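You operate a simulated robot arm through the tools that you are given. There is no shell and no other tool. Be economical: measure what you need, move in short steps, check, and stop when the job is done.

The job below is to be done with a simulated two-armed robot. You get a single attempt, and the scene is never put back.

## Task
Switch the chiller off, wipe its frost away and set it to -15.
Fine: off before wiping; its beaker goes on the bench, others stay; use the yellow block and put it back. Set down upright: clear beaker. What is to be rubbed or washed off counts as gone when no trace of it is left.
Where things are to end (x, y in the base frame): clear beaker within 6 cm of [33, -11].

The check looks at the end state, three seconds after you hand in, the way a careful person would. Anything else that was tipped, shoved, dropped, spilled or broken makes it a failure.

## Robot
Two 6-joint arms with two-finger parallel grippers on one trunk, on a base that drives. Base frame: it is fixed to the floor where the robot stands at the start and does not move with it; the origin is under the middle of the robot, x ahead of it, y to its left, z up; the surface under the hand at the start is at about z = 80. Units: cm, rad, N and s.
The left shoulder is at the start at [6, 18.7, 117.2], the right one opposite. With the tool pointing down near the work surface each hand reaches from about 10 to 60 cm from the robot's upright axis, wherever it stands, measured 20 degrees to its own side. Places, roughly: bench beside the chest [50, -10, 80]; black switch on the chiller [50, 0, 90]; frost [50, 20, 90]; yellow block (6x9x4 cm) [30, 10, 80]; yellow knob on the chiller [60, 0, 90]. Payload 1.57 kg a hand.
The TCP of each hand is the grasp point between the finger pads, 3 cm short of the fingertips. In the tool frame z runs along the fingers and y along their closing line. Largest opening 11 cm; finger width 2.4, thickness 1.2; the body of the gripper, 4.8 by 11.2 cm, starts 7.8 cm behind the TCP.
Orientation is that of the tool frame in the base frame, as a unit quaternion [w, x, y, z]. With the fingers straight down and closing along the base's y, the tool's x points along the base's -x, its y along +y and its z along -z.

## Interface
- The arms move only by the tool play_rows. It takes "left_targets", "right_targets" or both (then of equal length, played together; a hand with none holds still); each is a list of rows, each a list of 7 numbers: the shift along the tool's x, y, z in units of 30 mm (1.0 is 30 mm), then the turn, a rotation vector about the tool's x, y, z in units of 6 degrees (1.0 is 6 degrees), then the finger opening in cm, from 0 to 11. In form: [[tx, ty, tz, rx, ry, rz, grip], ...]. A call has 1 to 12 rows; each row shifts and turns the commanded pose from where the row before left it, along the tool's axes as they then stand. A call with a number of a shift or a turn outside -1 to 1 is refused whole. Rows are played at 5 a second. More than 5 cm and 0.15 rad between two rows, or a gripper value outside its range, and nothing of the call is played. Where a pose cannot be reached the arm comes as near as it can. A force on the tool above 40 N (or 10 N above the force at the start of the call, whichever is more), or a blocked arm, ends the call early, and 0.2 s more pass. Each finger travels about 15.3 cm/s and halts on what it meets, pressing with about 33 N; the grip force reading is that of the motor and also rises with nothing between the fingers. The clock runs only during rows and for 0.2 s after the last one: add rows that do not move to give the fingers time. The reply holds the time, the measured pose of the TCP, the force on the tool along the base axes, the opening and the grip force, in the units named above and with some noise, with the torque about the TCP (base axes, N m) and any sound that the robot's microphone picked up.
- Cameras (640 x 400 px; columns grow to the right, rows downward): "scene" is now at [0.53, 3.11, 170.89]; the picture's right is [0.43, -0.90, 0.00], its down [-0.74, -0.36, -0.56] and it looks along [0.51, 0.24, -0.83] (base axes); focal length 252 px, centre (320, 200). "left" rides on the left gripper at [7, -1.6, -14.1] in its tool frame; the picture's right is [0.23, 0.97, 0.00], its down [-0.85, 0.20, -0.48] and it looks along [-0.47, 0.11, 0.88] (tool axes); focal length 222 px, centre (320, 200). "right" rides on the right gripper at [7, 1.6, -14.1] in its tool frame; the picture's right is [-0.23, 0.97, 0.00], its down [-0.86, -0.20, -0.48] and it looks along [-0.47, -0.11, 0.88] (tool axes); focal length 222 px, centre (320, 200). There is no depth. A picture from a camera that has moved, and an enlarged one, comes with that camera's place and axes in the base frame and with its lens.
- camera(camera): a new picture of that camera. No time passes.
- slide_trunk(by): slides the trunk up (or, below 0, down) by that many cm; the arms and the scene camera ride with it, the base frame stays. It gives what a move gives, with no picture.
- roll_base(legs): drives the robot by 1 to 6 legs, each [ahead, left, turn to the left] in cm, cm and rad, along the robot's own axes; the way and the turn of a leg run together, so that a leg with both is an arc; at most 150 cm and 3.142 rad a leg. The arms and the cameras ride along, it lands a little off, and it stops where it bumps. It gives what a move gives.
- pan_tilt(pan, tilt): turns the head with the scene camera to pan (to the left, within 1.501 rad either way) and tilt (down, from -0.506 to 1.204), counted from straight ahead of the robot. It gives what a move gives.
- enlarge(camera, box): a new picture of the part [left, top, right, bottom] of that camera's present view, enlarged. No time passes.
- close_job(): hands the job in; it is judged then, once.

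Go step by step. Nothing tells you exact positions but the pictures and the camera data: compare them with the known pose of the tool, close in by small moves and look again before you grip or let go. The budget is 120 turns and 100 pictures, counting those below and the enlarged ones. Unless the task says otherwise, let go and move clear before handing in, and close with one line.

The tools are called after "Call:" by a JSON object that holds its "api" and its "payload". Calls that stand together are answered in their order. play_rows: Moves the arms, as the interface text tells. Its arguments: {"type":"object","properties":{"left_targets":{"type":"array","items":{"type":"array","items":{"type":"number"}}},"right_targets":{"type":"array","items":{"type":"array","items":{"type":"number"}}}},"required":[]} The other tools are called the same way: slide_trunk (by) slides the trunk up or down; roll_base (legs) drives the base; pan_tilt (pan, tilt) turns the head that bears the scene camera; camera (camera) takes a picture; enlarge (camera, box) takes an enlarged picture of a part of a camera's view; close_job () hands the job in.

At the start:

```text
t: 0.0
left_tool_pos: [37.88, 26.24, 115.37]
left_orientation: [0.0, 0.0, 1.0, 0.002]
left_wrist_force: [-0.9, 0.3, -0.8]
left_moment: [0.04, 0.01, 0.01]
left_width: 11.0
left_finger_force: 0.0
right_tool_pos: [46.32, -6.73, 125.03]
right_orientation: [0.0, 0.0, 1.0, 0.0]
right_wrist_force: [-0.1, 0.1, -0.6]
right_moment: [-0.01, 0.03, 0.02]
right_width: 10.99
right_finger_force: 0.0
trunk travel left (down, up): [-80.0, 19.0]
robot x, y, heading: [-0.05, -0.16, -0.003]
head pan, tilt: [0.447, 0.97]
```

scene: 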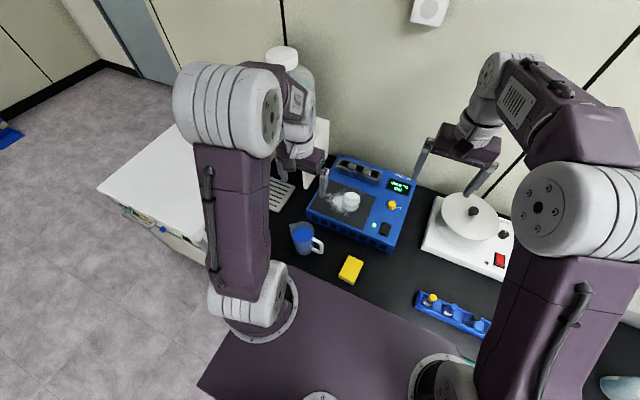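
right: 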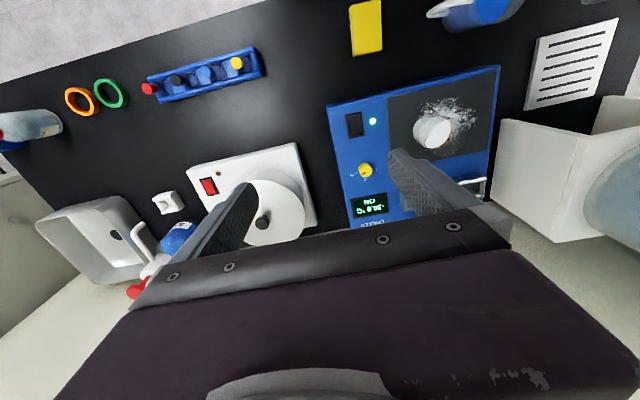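
left: 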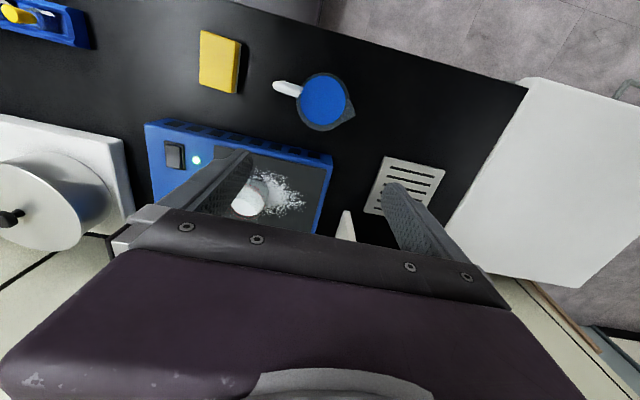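

I see the blue chiller with a beaker on its frosted plate, a switch with a lit LED, a yellow knob and a display. The yellow block lies in front of it; I'll look closer first.

Call:
{"api": "enlarge", "payload": {"camera": "scene", "box": [290, 140, 430, 300]}}

Call:
{"api": "enlarge", "payload": {"camera": "right", "box": [320, 60, 510, 230]}}

Call:
{"api": "enlarge", "payload": {"camera": "left", "box": [130, 10, 380, 240]}}

```text
2.50 times, centred on (360, 220) of scene
camera zoom: at [0.53, 3.11, 170.89], right [0.43, -0.9, 0.0], down [-0.74, -0.36, -0.56], along [0.51, 0.24, -0.83], focal length 631 px, centre (220, 150)
```

zoom: 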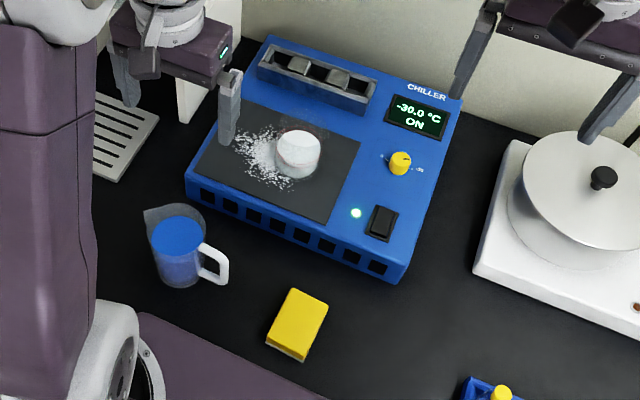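

```text
2.35 times, centred on (415, 145) of right
camera zoom: at [39.31, -5.13, 139.16], right [0.23, 0.97, 0.0], down [0.86, -0.2, 0.48], along [0.47, -0.11, -0.88], focal length 523 px, centre (96, 329)
```

zoom: 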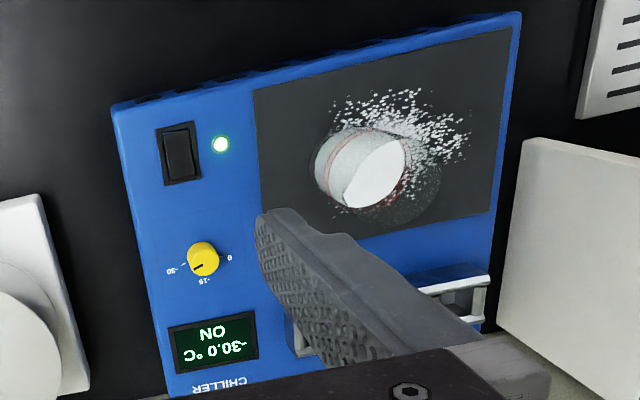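

```text
1.74 times, centred on (255, 125) of left
camera zoom: at [30.9, 24.62, 129.44], right [-0.23, 0.97, 0.0], down [0.85, 0.2, 0.48], along [0.47, 0.11, -0.88], focal length 386 px, centre (433, 330)
```

zoom: 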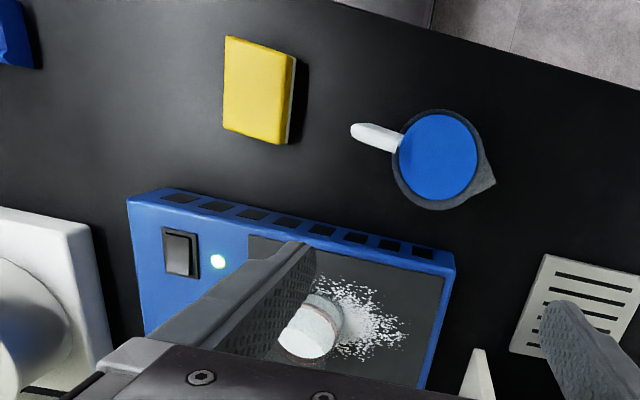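

The switch sits near [49.2, 0.2], the knob near [59.2, 0.8], the beaker near [53, 14.7] and the block near [32.8, 6.5]. Next I zoom in on the switch and knob.

Call:
{"api": "enlarge", "payload": {"camera": "right", "box": [335, 100, 405, 225]}}

Call:
{"api": "play_rows", "payload": {"right_targets": [[0, 1, 1, 0, 0, 0, 5], [0, 1, 1, 0, 0, 0, 2], [0, 0.33, 1, 0, 0, 0, 0], [0, 0, 1, 0, 0, 0, 0], [0, 0, 1, 0, 0, 0, 0], [0, 0, 1, 0, 0, 0, 0], [0, 0, 1, 0, 0, 0, 0]]}}

```text
3.20 times, centred on (370, 162) of right
camera zoom: at [39.31, -5.13, 139.16], right [0.23, 0.97, 0.0], down [0.86, -0.2, 0.48], along [0.47, -0.11, -0.88], focal length 711 px, centre (160, 320)
```

zoom: 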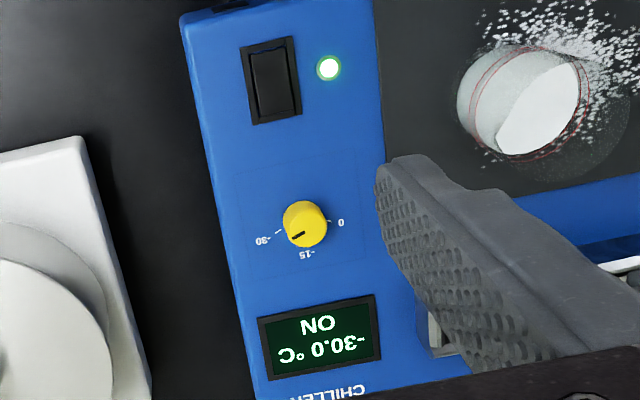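

```text
t: 1.6
left_tool_pos: [38.08, 26.34, 115.33]
left_orientation: [0.001, -0.001, 1.0, 0.0]
left_wrist_force: [-0.2, -0.2, 0.0]
left_moment: [-0.03, -0.02, 0.0]
left_width: 11.0
left_finger_force: 0.0
right_tool_pos: [46.38, 0.75, 104.01]
right_orientation: [0.0, 0.0, 1.0, 0.001]
right_wrist_force: [0.1, -1.0, 0.2]
right_moment: [-0.01, -0.02, 0.01]
right_width: 0.02
right_finger_force: 21.6
trunk travel left (down, up): [-80.0, 19.0]
robot x, y, heading: [-0.19, -0.14, -0.002]
head pan, tilt: [0.447, 0.97]
```

The right hand is now closed above the switch, so I look again at the rocker.

Call:
{"api": "camera", "payload": {"camera": "right"}}

Call:
{"api": "enlarge", "payload": {"camera": "scene", "box": [340, 170, 420, 260]}}

```text
92 pictures are left
camera right: at [39.38, 2.25, 117.98], right [0.23, 0.97, 0.0], down [0.86, -0.2, 0.48], along [0.47, -0.11, -0.88], focal length 222 px, centre (320, 200)
```

right: 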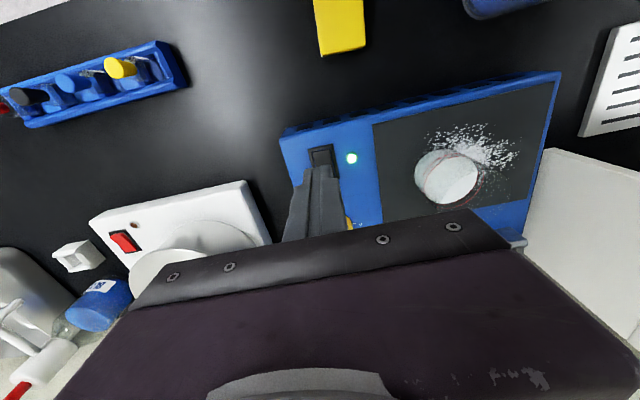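

```text
4.44 times, centred on (380, 215) of scene
camera zoom: at [0.6, 3.12, 170.89], right [0.43, -0.9, 0.0], down [-0.74, -0.36, -0.56], along [0.51, 0.24, -0.83], focal length 1122 px, centre (53, 133)
```

zoom: 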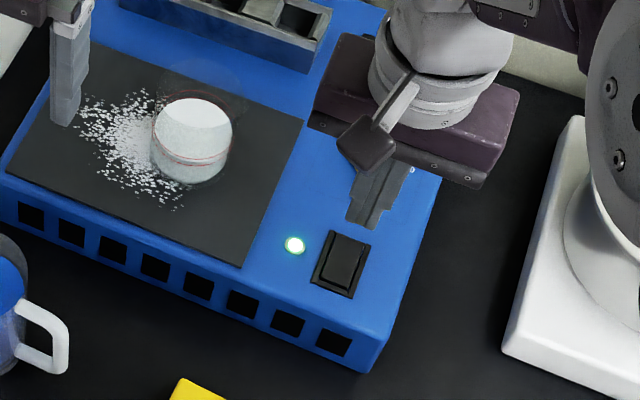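

The far end of the rocker looks raised, so I'll press there, at about x = 50.3, going down in small steps.

Call:
{"api": "play_rows", "payload": {"right_targets": [[-0.65, -0.1, 0, 0, 0, 0, 0], [-0.65, -0.1, 0, 0, 0, 0, 0], [0, 0, 1, 0, 0, 0, 0], [0, 0, 1, 0, 0, 0, 0], [0, 0, 0.6, 0, 0, 0, 0], [0, 0, 0, 0, 0, 0, 0]]}}

Call:
{"api": "enlarge", "payload": {"camera": "scene", "box": [340, 170, 420, 260]}}

Call:
{"api": "enlarge", "payload": {"camera": "right", "box": [230, 60, 430, 240]}}

```text
t: 3.0
left_tool_pos: [37.82, 26.26, 115.3]
left_orientation: [0.0, 0.0, 1.0, 0.0]
left_wrist_force: [-0.2, -0.1, -0.9]
left_moment: [0.03, 0.05, -0.02]
left_width: 11.02
left_finger_force: 0.1
right_tool_pos: [50.06, -0.36, 96.27]
right_orientation: [0.0, -0.001, 1.0, 0.001]
right_wrist_force: [-0.3, 0.4, 0.1]
right_moment: [0.03, 0.01, 0.0]
right_width: 0.03
right_finger_force: 21.3
trunk travel left (down, up): [-80.0, 19.0]
robot x, y, heading: [0.36, -0.02, 0.0]
head pan, tilt: [0.447, 0.97]
```

```text
4.44 times, centred on (380, 215) of scene
camera zoom: at [0.48, 3.12, 170.89], right [0.43, -0.9, 0.0], down [-0.74, -0.36, -0.56], along [0.51, 0.24, -0.83], focal length 1122 px, centre (53, 133)
```

zoom: 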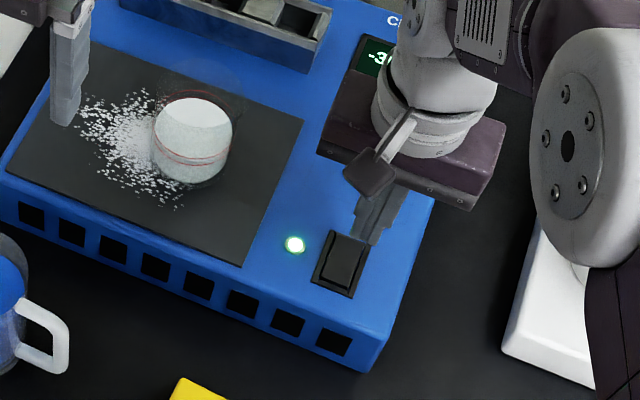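

```text
2.22 times, centred on (330, 150) of right
camera zoom: at [43.04, 1.34, 110.34], right [0.23, 0.97, 0.0], down [0.86, -0.2, 0.48], along [0.47, -0.11, -0.88], focal length 494 px, centre (298, 311)
```

zoom: 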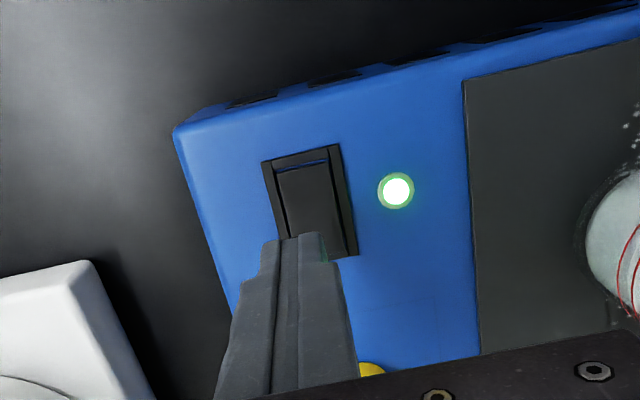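

The fingertips are above the far half of the rocker, so I press down gently.

Call:
{"api": "play_rows", "payload": {"right_targets": [[-0.1, 0.15, 0.2, 0, 0, 0, 0], [0, 0, 0.2, 0, 0, 0, 0], [0, 0, 0.2, 0, 0, 0, 0], [0, 0, 0.2, 0, 0, 0, 0], [0, 0, 0.15, 0, 0, 0, 0], [0, 0, 0.15, 0, 0, 0, 0]]}}

Call:
{"api": "enlarge", "payload": {"camera": "scene", "box": [340, 170, 420, 260]}}

```text
t: 4.4
left_tool_pos: [37.95, 26.33, 115.24]
left_orientation: [-0.001, 0.0, 1.0, 0.001]
left_wrist_force: [0.9, -0.6, -0.6]
left_moment: [0.0, 0.0, 0.03]
left_width: 10.98
left_finger_force: 0.0
right_tool_pos: [50.59, -0.04, 93.03]
right_orientation: [-0.001, 0.0, 1.0, 0.0]
right_wrist_force: [0.1, -0.1, -0.5]
right_moment: [0.02, 0.02, -0.03]
right_width: 0.01
right_finger_force: 21.5
trunk travel left (down, up): [-80.0, 19.0]
robot x, y, heading: [-0.18, 0.26, 0.001]
head pan, tilt: [0.447, 0.97]
```

```text
4.44 times, centred on (380, 215) of scene
camera zoom: at [0.54, 3.1, 170.89], right [0.43, -0.9, 0.0], down [-0.74, -0.36, -0.56], along [0.51, 0.24, -0.83], focal length 1122 px, centre (53, 133)
```

zoom: 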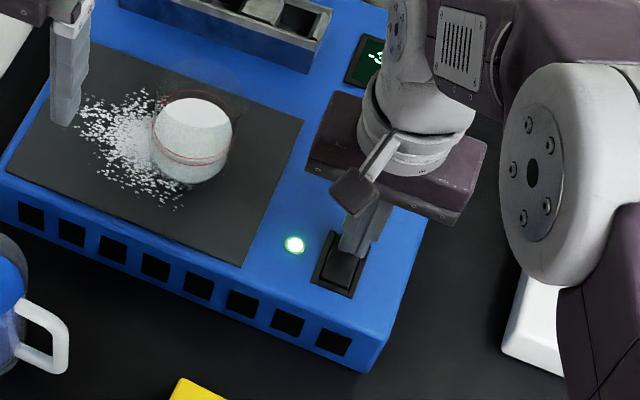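

There is no contact yet with the tip at z ≈ 90, so I continue down.

Call:
{"api": "play_rows", "payload": {"right_targets": [[0, 0, 0.15, 0, 0, 0, 0], [0, 0, 0.15, 0, 0, 0, 0], [0, 0, 0.15, 0, 0, 0, 0], [0, 0, 0.15, 0, 0, 0, 0]]}}

Call:
{"api": "enlarge", "payload": {"camera": "right", "box": [230, 60, 430, 240]}}

```text
t: 5.4
left_tool_pos: [37.8, 26.3, 115.37]
left_orientation: [0.001, 0.0, 1.0, 0.0]
left_wrist_force: [-0.7, 0.5, -0.3]
left_moment: [0.02, -0.01, 0.02]
left_width: 11.02
left_finger_force: 0.1
right_tool_pos: [50.64, 0.08, 91.35]
right_orientation: [0.002, -0.001, 1.0, 0.0]
right_wrist_force: [3.0, -1.2, 11.6]
right_moment: [-0.06, -0.03, 0.05]
right_width: 0.0
right_finger_force: 21.4
trunk travel left (down, up): [-80.0, 19.0]
robot x, y, heading: [-0.03, 0.1, 0.002]
head pan, tilt: [0.447, 0.97]
```

```text
2.22 times, centred on (330, 150) of right
camera zoom: at [43.54, 1.67, 105.38], right [0.23, 0.97, 0.0], down [0.85, -0.2, 0.48], along [0.47, -0.11, -0.88], focal length 494 px, centre (298, 311)
```

zoom: 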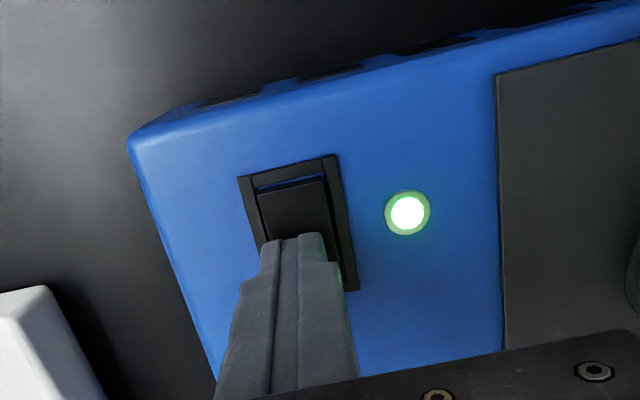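

Contact came at tip z ≈ 88.4, and the near end of the rocker is the raised one. I lift, shift to the near end (x ≈ 48.3) and press there.

Call:
{"api": "play_rows", "payload": {"right_targets": [[0, 0, -0.6, 0, 0, 0, 0], [0.8, 0.03, 0, 0, 0, 0, 0], [0, 0, 0.4, 0, 0, 0, 0], [0, 0, 0.15, 0, 0, 0, 0], [0, 0, 0.1, 0, 0, 0, 0], [0, 0, 0.1, 0, 0, 0, 0]]}}

Call:
{"api": "enlarge", "payload": {"camera": "right", "box": [230, 60, 430, 240]}}

```text
t: 7.0
left_tool_pos: [37.64, 26.21, 115.44]
left_orientation: [0.001, -0.001, 1.0, 0.001]
left_wrist_force: [-0.4, 0.2, 0.0]
left_moment: [-0.01, -0.03, -0.02]
left_width: 10.99
left_finger_force: 0.0
right_tool_pos: [48.3, 0.21, 91.35]
right_orientation: [0.006, -0.001, 1.0, 0.002]
right_wrist_force: [-7.9, -4.2, 18.8]
right_moment: [-0.13, -0.01, -0.09]
right_width: 0.0
right_finger_force: 21.8
trunk travel left (down, up): [-80.0, 19.0]
robot x, y, heading: [0.36, 0.3, 0.001]
head pan, tilt: [0.447, 0.97]
stopped in row 6 (right hand): the force on the tool passed its limit at 42 N (the readings are from after the stop); the commanded pose is now the measured one
```

```text
2.22 times, centred on (330, 150) of right
camera zoom: at [41.03, 1.78, 105.25], right [0.23, 0.97, 0.01], down [0.85, -0.2, 0.49], along [0.48, -0.11, -0.87], focal length 494 px, centre (298, 311)
```

zoom: 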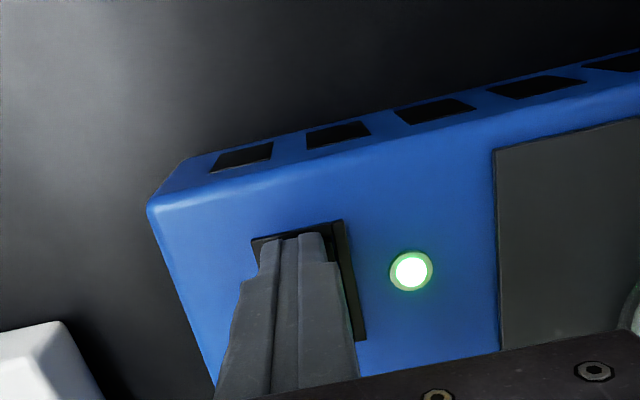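

The force limit was hit and the LED is still on. I lift clear and look at the switch.

Call:
{"api": "play_rows", "payload": {"right_targets": [[0, 0, -0.7, 0, 0, 0, 0], [0.5, 0, -0.7, 0, 0, 0, 0], [1, 0, -1, 0, 0, 0, 0], [1, 0, 0, 0, 0, 0, 0], [0, 0, 0, 0, 0, 0, 0]]}}

Call:
{"api": "enlarge", "payload": {"camera": "right", "box": [270, 150, 410, 250]}}

Call:
{"api": "enlarge", "payload": {"camera": "scene", "box": [360, 170, 420, 240]}}

```text
t: 8.2
left_tool_pos: [37.86, 26.27, 115.29]
left_orientation: [0.0, 0.0, 1.0, 0.0]
left_wrist_force: [-0.3, 0.5, -0.8]
left_moment: [0.01, -0.03, 0.0]
left_width: 11.02
left_finger_force: 0.1
right_tool_pos: [40.96, 0.29, 98.45]
right_orientation: [0.005, 0.0, 1.0, 0.001]
right_wrist_force: [-0.7, 0.9, -0.3]
right_moment: [0.01, 0.01, 0.04]
right_width: 0.02
right_finger_force: 21.4
trunk travel left (down, up): [-80.0, 19.0]
robot x, y, heading: [0.08, -0.14, 0.001]
head pan, tilt: [0.447, 0.97]
```

```text
4.00 times, centred on (340, 200) of right
camera zoom: at [33.8, 1.8, 112.38], right [0.23, 0.97, 0.01], down [0.85, -0.2, 0.49], along [0.47, -0.11, -0.87], focal length 888 px, centre (240, 200)
```

zoom: 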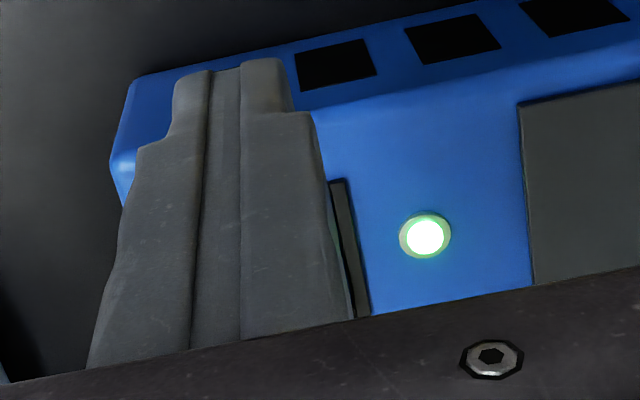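

```text
5.71 times, centred on (390, 205) of scene
camera zoom: at [0.54, 3.08, 170.89], right [0.43, -0.9, 0.0], down [-0.74, -0.36, -0.56], along [0.51, 0.24, -0.83], focal length 1442 px, centre (-80, 171)
```

zoom: 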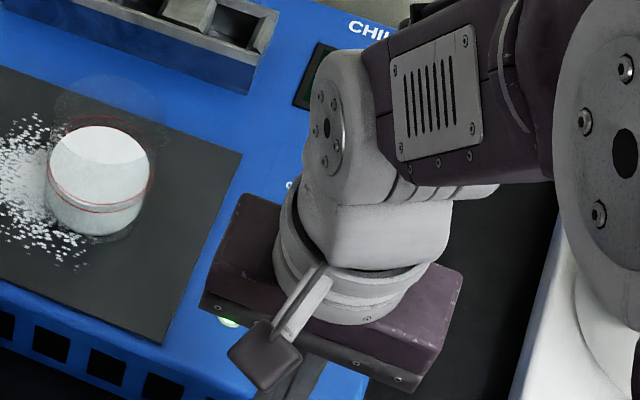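

The hand blocks the view, so I move it to the right and up.

Call:
{"api": "play_rows", "payload": {"right_targets": [[0, 0, -1, 0, 0, 0, 0], [0, -1, -1, 0, 0, 0, 0], [0, -1, -1, 0, 0, 0, 0], [0, -1, 0, 0, 0, 0, 0], [0, 0, 0, 0, 0, 0, 0]]}}

Call:
{"api": "enlarge", "payload": {"camera": "scene", "box": [365, 170, 425, 240]}}

Call:
{"api": "enlarge", "payload": {"camera": "right", "box": [330, 130, 470, 230]}}

```text
t: 9.4
left_tool_pos: [38.06, 26.28, 115.28]
left_orientation: [0.0, 0.0, 1.0, 0.0]
left_wrist_force: [0.5, -0.4, 0.0]
left_moment: [-0.01, 0.01, 0.01]
left_width: 11.0
left_finger_force: 0.2
right_tool_pos: [40.85, -8.7, 107.2]
right_orientation: [0.005, 0.0, 1.0, 0.002]
right_wrist_force: [-0.2, 0.5, 0.0]
right_moment: [0.0, 0.0, -0.01]
right_width: 0.0
right_finger_force: 21.3
trunk travel left (down, up): [-80.0, 19.0]
robot x, y, heading: [-0.08, 0.19, -0.0]
head pan, tilt: [0.447, 0.97]
```

```text
5.71 times, centred on (395, 205) of scene
camera zoom: at [0.56, 3.14, 170.88], right [0.43, -0.9, 0.0], down [-0.74, -0.36, -0.56], along [0.51, 0.24, -0.83], focal length 1442 px, centre (-109, 171)
```

zoom: 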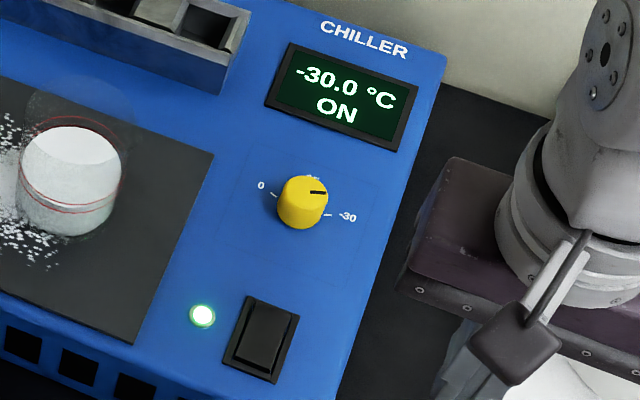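

```text
4.00 times, centred on (400, 180) of right
camera zoom: at [33.73, -7.15, 121.13], right [0.23, 0.97, 0.01], down [0.85, -0.2, 0.49], along [0.47, -0.11, -0.87], focal length 888 px, centre (0, 280)
```

zoom: 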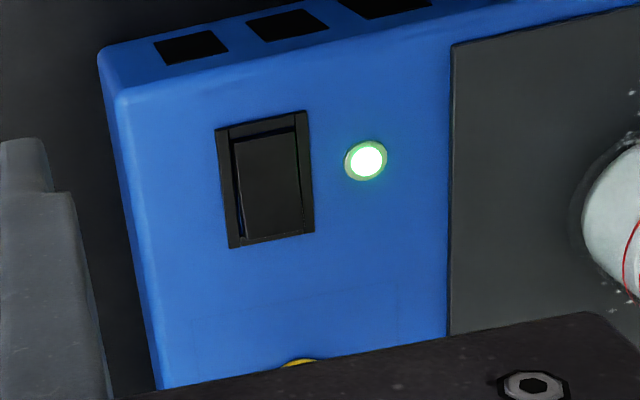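

The rocker spans x ≈ 47.7–52.2 at y ≈ 0.2, with its surface at z ≈ 88.3. I'll tilt the closed fingers so that one edge leads and press the ends selectively, starting above the near end.

Call:
{"api": "play_rows", "payload": {"right_targets": [[-0.85, 0.99, 0, 0, 0, 0, 0], [-0.85, 0.99, 0, 0, 0, 0, 0], [-0.85, 0.99, 0, 0, 0, 0, 0], [0, 0, 0, 0, -1, 0, 0], [0, 0, 0, 0, -1, 0, 0], [0, 0, 0, 0, -1, 0, 0], [0, 0, 0, 0, -1, 0, 0], [0.407, 0, 0.914, 0, 0, 0, 0], [0.407, 0, 0.914, 0, 0, 0, 0], [0.407, 0, 0.914, 0, 0, 0, 0], [0.407, 0, 0.914, 0, 0, 0, 0], [0, 0, 0, 0, 0, 0, 0]]}}

Call:
{"api": "enlarge", "payload": {"camera": "right", "box": [230, 60, 430, 240]}}

```text
t: 12.0
left_tool_pos: [37.9, 26.31, 115.26]
left_orientation: [-0.001, 0.0, 1.0, 0.001]
left_wrist_force: [-0.1, -0.8, 0.8]
left_moment: [0.02, -0.01, 0.01]
left_width: 10.98
left_finger_force: 0.0
right_tool_pos: [48.66, 0.13, 95.31]
right_orientation: [0.213, 0.001, 0.977, 0.002]
right_wrist_force: [-1.0, 0.2, 0.2]
right_moment: [0.02, -0.01, 0.02]
right_width: 0.0
right_finger_force: 21.6
trunk travel left (down, up): [-80.0, 19.0]
robot x, y, heading: [-0.38, -0.17, 0.003]
head pan, tilt: [0.447, 0.97]
```

```text
2.22 times, centred on (330, 150) of right
camera zoom: at [36.39, 1.78, 105.19], right [0.21, 0.97, 0.1], down [0.58, -0.2, 0.79], along [0.79, -0.11, -0.61], focal length 494 px, centre (298, 311)
```

zoom: 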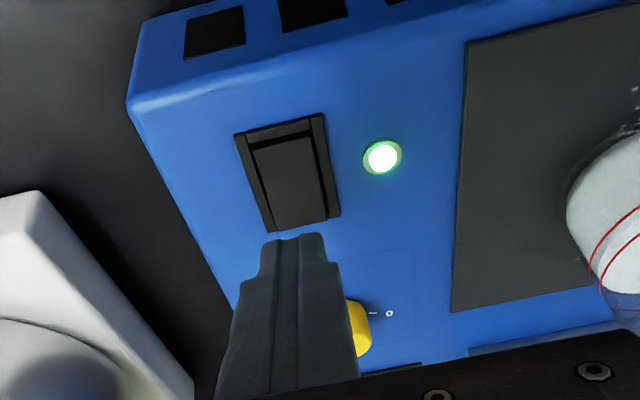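

Now the near end clearly shows as raised, so I press it.

Call:
{"api": "play_rows", "payload": {"right_targets": [[0.366, 0.02, 0.823, 0, 0, 0, 0], [0.06, 0, 0.137, 0, 0, 0, 0], [0.06, 0, 0.137, 0, 0, 0, 0], [0.06, 0, 0.137, 0, 0, 0, 0], [0.06, 0, 0.137, 0, 0, 0, 0], [0.04, 0, 0.09, 0, 0, 0, 0]]}}

Call:
{"api": "enlarge", "payload": {"camera": "right", "box": [230, 60, 430, 240]}}

```text
t: 13.3
left_tool_pos: [37.41, 26.23, 115.49]
left_orientation: [0.002, 0.0, 1.0, 0.001]
left_wrist_force: [-0.3, -0.1, 0.0]
left_moment: [0.01, 0.01, -0.03]
left_width: 11.0
left_finger_force: 0.1
right_tool_pos: [48.69, 0.26, 91.46]
right_orientation: [0.221, 0.001, 0.975, 0.003]
right_wrist_force: [-14.3, -4.9, 28.8]
right_moment: [-0.21, 0.43, 0.05]
right_width: 0.0
right_finger_force: 21.1
trunk travel left (down, up): [-80.0, 19.0]
robot x, y, heading: [-0.21, 0.11, -0.002]
head pan, tilt: [0.447, 0.97]
stopped in row 6 (right hand): the force on the tool passed its limit at 45 N (the readings are from after the stop); the commanded pose is now the measured one
```

```text
2.22 times, centred on (330, 150) of right
camera zoom: at [36.15, 1.89, 101.11], right [0.21, 0.97, 0.1], down [0.57, -0.2, 0.8], along [0.8, -0.11, -0.59], focal length 494 px, centre (298, 311)
```

zoom: 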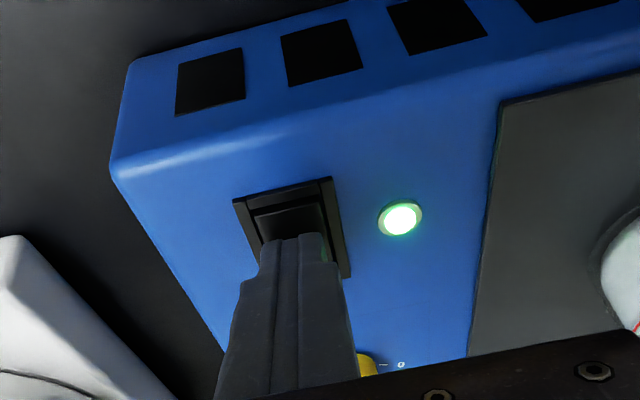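

My edge landed almost on the pivot: the rocker spans about x 47.0–51.6, with its centre near 49.3. I lift, move 1.1 cm nearer and press again.

Call:
{"api": "play_rows", "payload": {"right_targets": [[-0.163, 0, -0.366, 0, 0, 0, 0], [0.335, 0, -0.15, 0, 0, 0, 0], [0.1, 0, 0.22, 0, 0, 0, 0], [0.04, 0, 0.09, 0, 0, 0, 0], [0.04, 0, 0.09, 0, 0, 0, 0], [0.04, 0, 0.09, 0, 0, 0, 0], [0.03, 0, 0.07, 0, 0, 0, 0]]}}

Call:
{"api": "enlarge", "payload": {"camera": "right", "box": [230, 60, 430, 240]}}

```text
t: 14.8
left_tool_pos: [37.39, 26.25, 115.59]
left_orientation: [0.003, 0.0, 1.0, 0.001]
left_wrist_force: [-1.0, 0.3, 0.2]
left_moment: [-0.01, -0.03, -0.02]
left_width: 10.99
left_finger_force: 0.2
right_tool_pos: [47.82, 0.4, 91.41]
right_orientation: [0.226, 0.001, 0.974, 0.004]
right_wrist_force: [-14.6, -4.6, 29.8]
right_moment: [-0.18, 0.4, 0.05]
right_width: 0.0
right_finger_force: 21.3
trunk travel left (down, up): [-80.0, 19.0]
robot x, y, heading: [0.02, 0.03, -0.005]
head pan, tilt: [0.447, 0.97]
stopped in row 7 (right hand): the force on the tool passed its limit at 44 N (the readings are from after the stop); the commanded pose is now the measured one
```

```text
2.22 times, centred on (330, 150) of right
camera zoom: at [35.27, 1.93, 100.88], right [0.2, 0.97, 0.11], down [0.56, -0.21, 0.8], along [0.8, -0.1, -0.58], focal length 494 px, centre (298, 311)
```

zoom: 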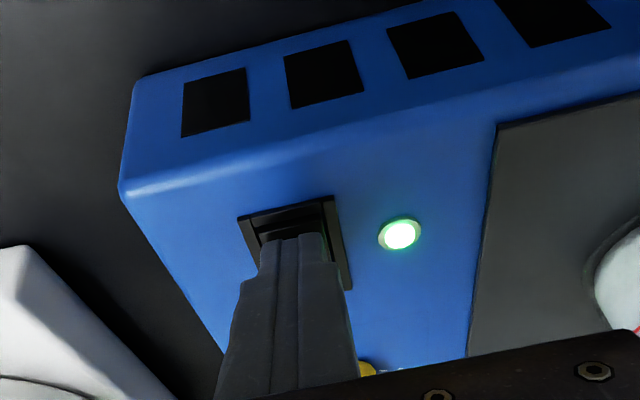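

The fingers, 2.4 cm wide, were probably resting on the frame. I'll lift, yaw 45° so that a corner leads, centre on y ≈ 0.6 and look.

Call:
{"api": "play_rows", "payload": {"right_targets": [[-0.29, 0, -0.6, 0, 0, 0, 0], [-0.12, 0.083, 0.058, 0, 0, 0, 0], [0, 0, 0, 0, 0, 0.9375, 0], [0, 0, 0, 0, 0, 0.9375, 0], [0, 0, 0, 0, 0, 0.9375, 0], [0, 0, 0, 0, 0, 0.9375, 0], [0, 0, 0, 0, 0, 0.9375, 0], [0, 0, 0, 0, 0, 0.9375, 0], [0, 0, 0, 0, 0, 0.9375, 0], [0, 0, 0, 0, 0, 0.9375, 0], [0, 0, 0, 0, 0, 0, 0]]}}

Call:
{"api": "camera", "payload": {"camera": "right"}}

Call:
{"api": "enlarge", "payload": {"camera": "scene", "box": [350, 170, 430, 250]}}

```text
t: 17.2
left_tool_pos: [37.91, 26.36, 115.29]
left_orientation: [0.0, -0.001, 1.0, 0.001]
left_wrist_force: [0.3, 0.8, 0.1]
left_moment: [-0.01, 0.02, 0.0]
left_width: 11.03
left_finger_force: 0.1
right_tool_pos: [49.44, 1.19, 93.36]
right_orientation: [0.203, 0.375, 0.901, 0.084]
right_wrist_force: [0.1, 0.1, -0.2]
right_moment: [0.03, -0.03, 0.0]
right_width: 0.0
right_finger_force: 20.8
right hand out of reach, approached as far as the arm can: row 9, 10
trunk travel left (down, up): [-80.0, 19.0]
robot x, y, heading: [-0.34, -0.13, 0.001]
head pan, tilt: [0.447, 0.97]
```

```text
78 pictures are left
camera right: at [39.88, 7.27, 104.44], right [0.77, 0.53, 0.37], down [0.21, -0.75, 0.63], along [0.6, -0.41, -0.69], focal length 222 px, centre (320, 200)
```

right: 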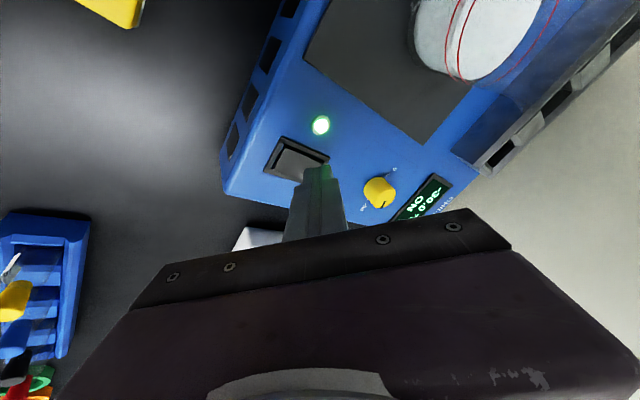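

```text
5.00 times, centred on (390, 210) of scene
camera zoom: at [0.5, 3.08, 170.89], right [0.43, -0.9, 0.0], down [-0.74, -0.36, -0.56], along [0.51, 0.24, -0.83], focal length 1262 px, centre (-30, 150)
```

zoom: 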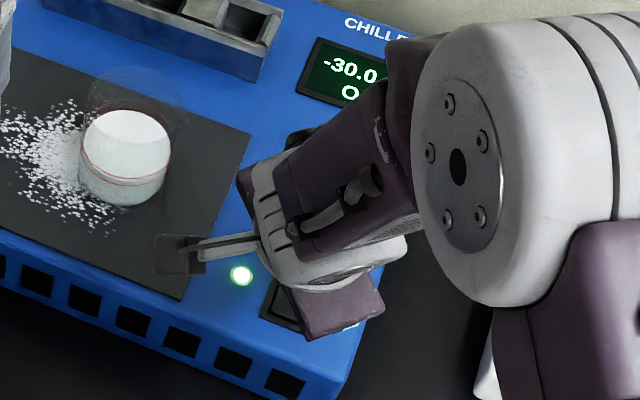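

Call:
{"api": "enlarge", "payload": {"camera": "right", "box": [240, 100, 400, 220]}}

```text
3.33 times, centred on (320, 160) of right
camera zoom: at [39.88, 7.27, 104.44], right [0.77, 0.53, 0.37], down [0.21, -0.75, 0.63], along [0.6, -0.41, -0.69], focal length 740 px, centre (320, 333)
```

zoom: 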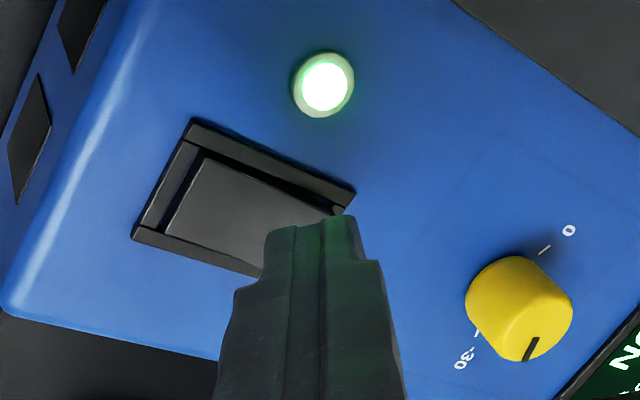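

The near end is raised and the far end is down. The frame spans x 46.9–52 and y −1.1–2.4, so I move the leading corner over the near half, around [48.1, 0.6].

Call:
{"api": "play_rows", "payload": {"right_targets": [[0.175, -0.507, -0.229, 0, 0, 0, 0], [0.08, -0.08, 0.24, 0, 0, 0, 0], [0, 0, 0, 0, 0, 0, 0]]}}

Call:
{"api": "enlarge", "payload": {"camera": "right", "box": [240, 100, 400, 220]}}

```text
t: 18.0
left_tool_pos: [37.94, 26.23, 115.26]
left_orientation: [0.0, 0.0, 1.0, 0.001]
left_wrist_force: [-0.9, 0.1, -0.1]
left_moment: [0.06, 0.0, 0.01]
left_width: 11.0
left_finger_force: 0.1
right_tool_pos: [49.32, 1.52, 93.24]
right_orientation: [0.203, 0.374, 0.901, 0.085]
right_wrist_force: [-0.1, 0.4, -0.6]
right_moment: [0.02, -0.01, -0.01]
right_width: 0.01
right_finger_force: 21.4
right hand out of reach, approached as far as the arm can: row 1, 2
trunk travel left (down, up): [-80.0, 19.0]
robot x, y, heading: [0.1, 0.16, -0.002]
head pan, tilt: [0.447, 0.97]
```

```text
3.33 times, centred on (320, 160) of right
camera zoom: at [39.77, 7.49, 104.37], right [0.77, 0.53, 0.36], down [0.21, -0.75, 0.63], along [0.6, -0.41, -0.69], focal length 740 px, centre (320, 333)
```

zoom: 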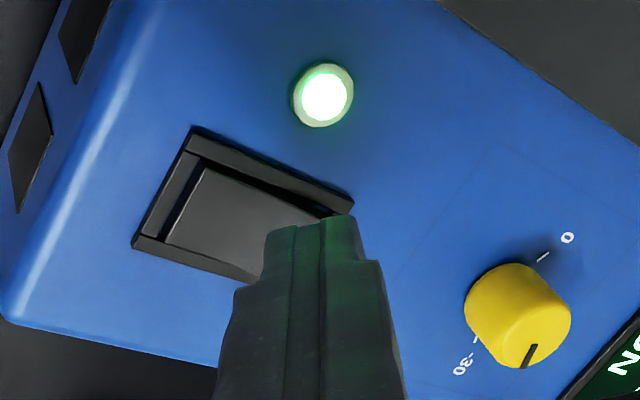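

That pose is beyond the arm's reach. I'll undo the yaw, open the gripper to 9 cm and press with the left finger alone (1.2 cm wide), the other finger hanging past the chiller's edge.

Call:
{"api": "play_rows", "payload": {"right_targets": [[-0.303, 0.304, -0.905, 0, 0, 0, 0], [0, 0, 0, 0, 0, -0.9375, 0], [0, 0, 0, 0, 0, -0.9375, 0], [0, 0, 0, 0, 0, -0.9375, 0], [0, 0, 0, 0, 0, -0.9375, 0], [0, 0, 0, 0, 0, -0.9375, 0], [0, 0, 0, 0, 0, -0.9375, 0], [0, 0, 0, 0, 0, -0.9375, 0], [0, 0, 0, 0, 0, -0.9375, 0], [0, -0.95, 0, 0, 0, 0, 3], [0, -0.95, 0, 0, 0, 0, 9], [0, 0, 0, 0, 0, 0, 9]]}}

Call:
{"api": "camera", "payload": {"camera": "right"}}

```text
t: 20.6
left_tool_pos: [37.9, 26.35, 115.33]
left_orientation: [0.0, 0.0, 1.0, 0.0]
left_wrist_force: [-0.1, -0.3, 0.6]
left_moment: [-0.03, 0.0, -0.02]
left_width: 10.99
left_finger_force: 0.0
right_tool_pos: [49.3, -4.21, 96.4]
right_orientation: [0.223, 0.001, 0.975, 0.002]
right_wrist_force: [-0.3, -0.3, -0.2]
right_moment: [-0.03, 0.0, -0.01]
right_width: 9.0
right_finger_force: 0.0
trunk travel left (down, up): [-80.0, 19.0]
robot x, y, heading: [0.3, -0.4, -0.001]
head pan, tilt: [0.447, 0.97]
```

```text
74 pictures are left
camera right: at [36.83, -2.67, 106.0], right [0.21, 0.97, 0.1], down [0.56, -0.2, 0.8], along [0.8, -0.11, -0.59], focal length 222 px, centre (320, 200)
```

right: 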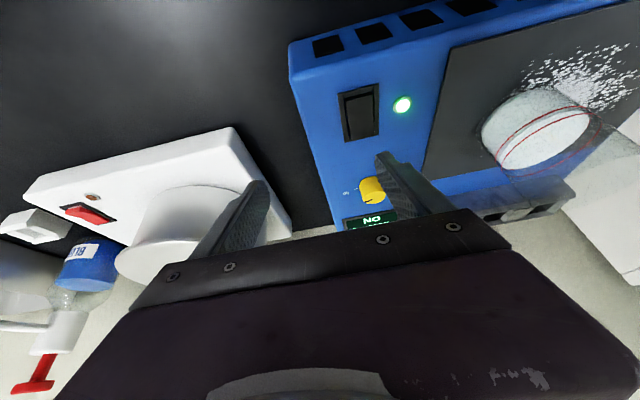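

Both fingers are clear of the hotplate. I position the left finger's leading edge just above the near end of the rocker.

Call:
{"api": "play_rows", "payload": {"right_targets": [[0.456, -0.1, 0.445, 0, 0, 0, 9], [0.456, 0, 0.445, 0, 0, 0, 9], [0, 0, 0, 0, 0, 0, 9]]}}

Call:
{"api": "enlarge", "payload": {"camera": "right", "box": [300, 60, 460, 220]}}

```text
t: 21.4
left_tool_pos: [37.9, 26.25, 115.3]
left_orientation: [0.0, -0.001, 1.0, 0.0]
left_wrist_force: [-0.4, 0.5, 1.1]
left_moment: [-0.02, 0.0, -0.01]
left_width: 10.99
left_finger_force: 0.0
right_tool_pos: [47.98, -4.4, 92.56]
right_orientation: [0.223, 0.0, 0.975, 0.003]
right_wrist_force: [0.3, -0.1, -0.1]
right_moment: [-0.02, 0.03, 0.01]
right_width: 8.99
right_finger_force: 0.1
trunk travel left (down, up): [-80.0, 19.0]
robot x, y, heading: [-0.3, 0.26, -0.001]
head pan, tilt: [0.447, 0.97]
```

```text
2.50 times, centred on (380, 140) of right
camera zoom: at [35.44, -2.96, 102.3], right [0.21, 0.97, 0.1], down [0.56, -0.2, 0.8], along [0.8, -0.11, -0.59], focal length 555 px, centre (170, 350)
```

zoom: 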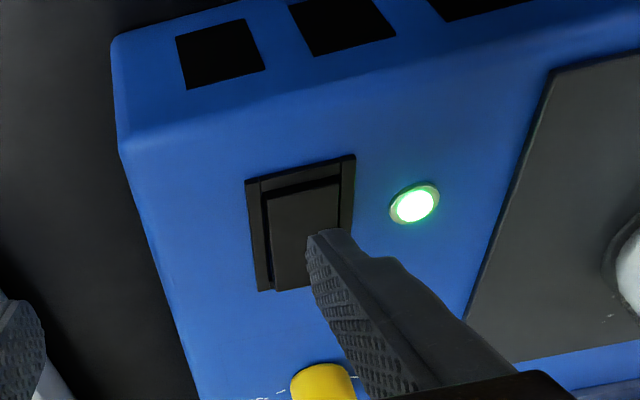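

I shift slightly right and nearer, then press in small steps.

Call:
{"api": "play_rows", "payload": {"right_targets": [[0.25, -0.1, 0.137, 0, 0, 0, 9], [0.0435, 0, 0.09, 0, 0, 0, 9], [0.0435, 0, 0.09, 0, 0, 0, 9], [0.0435, 0, 0.09, 0, 0, 0, 9], [0.0435, 0, 0.09, 0, 0, 0, 9], [0.0435, 0, 0.09, 0, 0, 0, 9]]}}

Call:
{"api": "enlarge", "payload": {"camera": "right", "box": [300, 60, 460, 220]}}

```text
t: 22.8
left_tool_pos: [37.38, 26.26, 115.44]
left_orientation: [0.003, -0.001, 1.0, 0.001]
left_wrist_force: [0.4, -0.1, 0.7]
left_moment: [0.0, -0.03, 0.01]
left_width: 11.02
left_finger_force: 0.0
right_tool_pos: [47.38, -4.56, 91.19]
right_orientation: [0.23, 0.001, 0.973, 0.005]
right_wrist_force: [-15.6, -1.2, 27.8]
right_moment: [1.27, 0.33, 0.58]
right_width: 8.9
right_finger_force: 0.0
trunk travel left (down, up): [-80.0, 19.0]
robot x, y, heading: [-0.08, -0.07, -0.001]
head pan, tilt: [0.447, 0.97]
stopped in row 6 (right hand): the force on the tool passed its limit at 44 N (the readings are from after the stop); the commanded pose is now the measured one
```

```text
2.50 times, centred on (380, 140) of right
camera zoom: at [34.79, -3.15, 100.58], right [0.2, 0.97, 0.11], down [0.55, -0.21, 0.81], along [0.81, -0.1, -0.58], focal length 555 px, centre (170, 350)
```

zoom: 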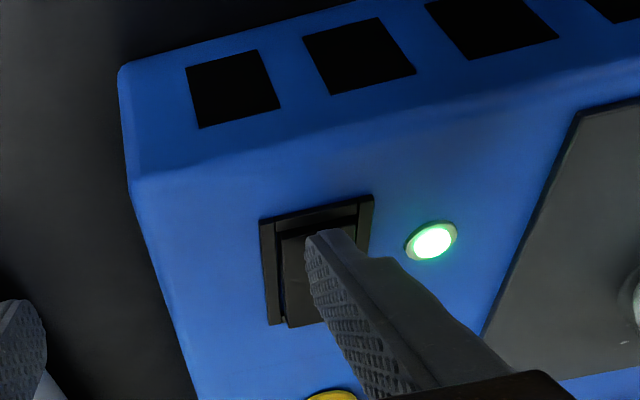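

Pushing the near end firmly does nothing, so it must already be down at its stop. I'll try the far end with the same finger.

Call:
{"api": "play_rows", "payload": {"right_targets": [[-0.29, 0, -0.6, 0, 0, 0, 9], [-0.48, 0, 0.232, 0, 0, 0, 9], [-0.48, 0, 0.232, 0, 0, 0, 9], [0.14, 0, 0.3, 0, 0, 0, 9], [0, 0, 0, 0, 0, 0, 9]]}}

Call:
{"api": "enlarge", "payload": {"camera": "right", "box": [300, 60, 460, 220]}}

```text
t: 24.0
left_tool_pos: [37.77, 26.4, 115.39]
left_orientation: [0.001, 0.0, 1.0, 0.001]
left_wrist_force: [-0.3, -0.3, -0.1]
left_moment: [0.02, 0.0, 0.01]
left_width: 10.99
left_finger_force: 0.0
right_tool_pos: [51.04, -4.58, 91.9]
right_orientation: [0.227, 0.0, 0.974, 0.004]
right_wrist_force: [0.3, 0.1, 1.0]
right_moment: [0.0, -0.01, -0.03]
right_width: 8.99
right_finger_force: 0.0
trunk travel left (down, up): [-80.0, 19.0]
robot x, y, heading: [0.16, 0.08, 0.001]
head pan, tilt: [0.447, 0.97]
```

```text
2.50 times, centred on (380, 140) of right
camera zoom: at [38.31, -3.05, 101.4], right [0.2, 0.97, 0.11], down [0.55, -0.21, 0.81], along [0.81, -0.1, -0.58], focal length 555 px, centre (170, 350)
```

zoom: 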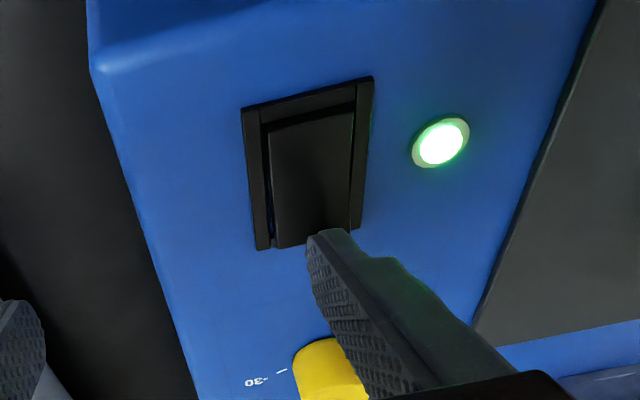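

The tip is right over the far end. I nudge it inward slightly and press.

Call:
{"api": "play_rows", "payload": {"right_targets": [[0.13, -0.08, -0.05, 0, 0, 0, 9], [0.0435, 0, 0.09, 0, 0, 0, 9], [0.0435, 0, 0.09, 0, 0, 0, 9], [0.0435, 0, 0.09, 0, 0, 0, 9], [0.0435, 0, 0.09, 0, 0, 0, 9]]}}

Call:
{"api": "enlarge", "payload": {"camera": "right", "box": [300, 60, 460, 220]}}

```text
t: 25.2
left_tool_pos: [37.45, 26.21, 115.47]
left_orientation: [0.002, 0.0, 1.0, 0.001]
left_wrist_force: [0.3, 0.2, -0.5]
left_moment: [0.03, 0.05, -0.01]
left_width: 11.02
left_finger_force: 0.1
right_tool_pos: [50.74, -4.76, 91.48]
right_orientation: [0.235, 0.003, 0.972, 0.006]
right_wrist_force: [-14.5, -3.7, 34.1]
right_moment: [1.52, 0.43, 0.63]
right_width: 8.84
right_finger_force: 0.1
trunk travel left (down, up): [-80.0, 19.0]
robot x, y, heading: [-0.18, 0.09, -0.004]
head pan, tilt: [0.447, 0.97]
stopped in row 5 (right hand): the force on the tool passed its limit at 44 N (the readings are from after the stop); the commanded pose is now the measured one
```

```text
2.50 times, centred on (380, 140) of right
camera zoom: at [38.08, -3.28, 100.72], right [0.2, 0.97, 0.12], down [0.54, -0.21, 0.81], along [0.82, -0.1, -0.57], focal length 555 px, centre (170, 350)
```

zoom: 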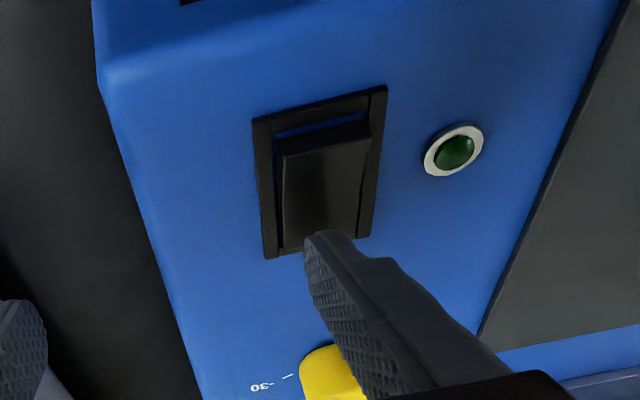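

The LED has gone dark, so the chiller is off. I lift off, straighten the hand, move it right and up, and check the display.

Call:
{"api": "play_rows", "payload": {"right_targets": [[-0.29, 0, -0.6, 0, 0, 0, 9], [-0.435, 0, -0.9, 0, 0, 0, 9], [-0.435, 0, -0.9, 0, 0, 0, 9], [-0.435, 0, -0.9, 0, 0, 0, 9], [0, 0, 0, 0, 1, 0, 9], [0, 0, 0, 0, 1, 0, 9], [0, 0, 0, 0, 1, 0, 9], [0, 0, 0, 0, 1, 0, 9], [0.3, -0.8, -1, 0, 0.5, 0, 9], [0.3, -1, -1, 0, 0, 0, 9], [0.3, -1, -1, 0, 0, 0, 9], [0, 0, 0, 0, 0, 0, 9]]}}

Call:
{"api": "enlarge", "payload": {"camera": "scene", "box": [290, 140, 430, 260]}}

Call:
{"api": "camera", "payload": {"camera": "left"}}

```text
t: 27.8
left_tool_pos: [37.97, 26.21, 115.28]
left_orientation: [0.0, 0.0, 1.0, -0.001]
left_wrist_force: [0.2, -0.2, 0.8]
left_moment: [0.05, 0.02, -0.02]
left_width: 11.01
left_finger_force: 0.0
right_tool_pos: [47.5, -13.91, 111.11]
right_orientation: [0.03, 0.005, 1.0, -0.004]
right_wrist_force: [-0.6, 0.8, 0.2]
right_moment: [0.01, 0.04, 0.02]
right_width: 9.01
right_finger_force: 0.1
right hand out of reach, approached as far as the arm can: row 5, 6
trunk travel left (down, up): [-80.0, 19.0]
robot x, y, heading: [0.09, -0.22, -0.002]
head pan, tilt: [0.447, 0.97]
```

```text
3.33 times, centred on (360, 200) of scene
camera zoom: at [0.57, 3.13, 170.88], right [0.43, -0.9, 0.0], down [-0.74, -0.36, -0.56], along [0.51, 0.24, -0.83], focal length 841 px, centre (187, 200)
```

zoom: 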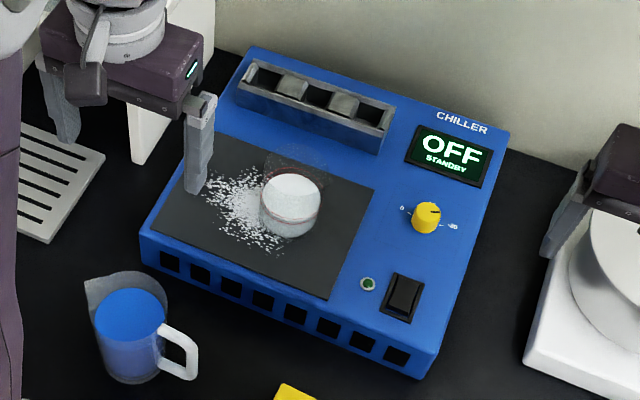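

```text
68 pictures are left
camera left: at [30.94, 24.62, 129.42], right [-0.23, 0.97, 0.0], down [0.86, 0.2, 0.48], along [0.47, 0.11, -0.88], focal length 222 px, centre (320, 200)
```

left: 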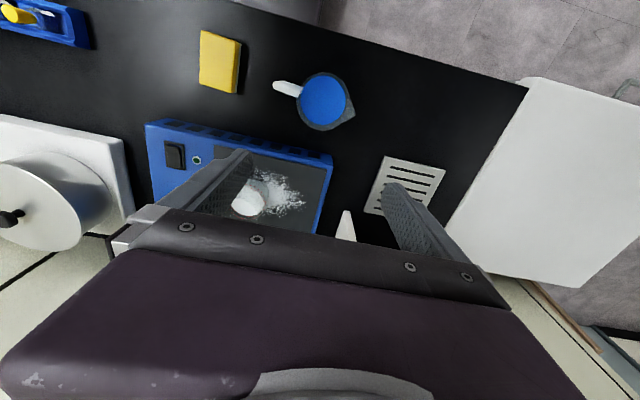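

It reads OFF/STANDBY. The beaker is about 7 cm wide and 10.5 cm tall at ≈[53.9, 15.0]. I bring the left hand over it, fingers open, with the right hand parked aside.

Call:
{"api": "play_rows", "payload": {"left_targets": [[-0.883, -0.622, 0, 0, 0, 0, 11], [-0.883, -0.622, 0, 0, 0, 0, 11], [-0.883, -0.622, 0, 0, 0, 0, 11], [-0.883, -0.622, 0, 0, 0, 0, 11], [-0.883, -0.622, 0, 0, 0, 0, 11], [-0.883, -0.622, 0, 0, 0, 0, 11], [0, 0, 1, 0, 0, 0, 11], [0, 0, 1, 0, 0, 0, 11], [0, 0, 0.5, 0, 0, 0, 11], [0, 0, 0, 0, 0, 0, 11]], "right_targets": [[0.5, -1, 0, 0, 0, 0, 9], [0.5, -1, 0, 0, 0, 0, 9], [0.5, -1, 0, 0, 0, 0, 9], [0.5, -1, 0, 0, 0, 0, 9], [0.5, -1, 0, 0, 0, 0, 9], [0, 0, 0, 0, 0, 0, 9], [0, 0, 0, 0, 0, 0, 9], [0, 0, 0, 0, 0, 0, 9], [0, 0, 0, 0, 0, 0, 9], [0, 0, 0, 0, 0, 0, 9]]}}

Call:
{"api": "camera", "payload": {"camera": "left"}}

Call:
{"api": "enlarge", "payload": {"camera": "scene", "box": [290, 140, 430, 260]}}

```text
t: 30.0
left_tool_pos: [53.78, 14.86, 107.96]
left_orientation: [0.0, 0.0, 1.0, 0.0]
left_wrist_force: [0.2, -0.1, -0.6]
left_moment: [0.0, -0.03, 0.01]
left_width: 10.99
left_finger_force: 0.0
right_tool_pos: [40.04, -28.97, 110.83]
right_orientation: [0.03, 0.005, 1.0, -0.003]
right_wrist_force: [-0.1, 0.1, 0.9]
right_moment: [-0.01, 0.01, 0.0]
right_width: 8.98
right_finger_force: 0.1
trunk travel left (down, up): [-80.0, 19.0]
robot x, y, heading: [-0.22, -0.03, 0.004]
head pan, tilt: [0.447, 0.97]
```

```text
67 pictures are left
camera left: at [46.79, 13.23, 121.96], right [-0.23, 0.97, 0.0], down [0.85, 0.2, 0.48], along [0.47, 0.11, -0.88], focal length 222 px, centre (320, 200)
```

left: 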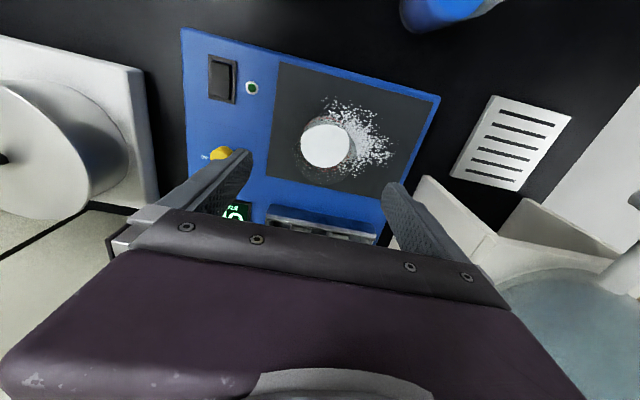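

```text
3.33 times, centred on (360, 200) of scene
camera zoom: at [0.45, 3.08, 170.89], right [0.43, -0.9, 0.0], down [-0.74, -0.36, -0.56], along [0.51, 0.24, -0.83], focal length 841 px, centre (187, 200)
```

zoom: 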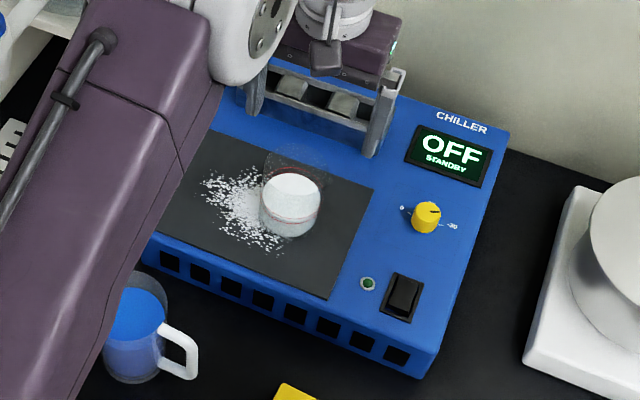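

Call:
{"api": "enlarge", "payload": {"camera": "left", "box": [270, 80, 410, 200]}}

```text
3.33 times, centred on (340, 140) of left
camera zoom: at [46.79, 13.23, 121.96], right [-0.23, 0.97, 0.0], down [0.85, 0.2, 0.48], along [0.47, 0.11, -0.88], focal length 740 px, centre (253, 400)
```

zoom: 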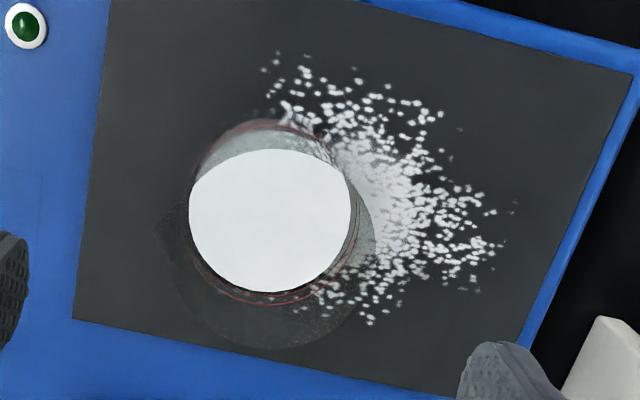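

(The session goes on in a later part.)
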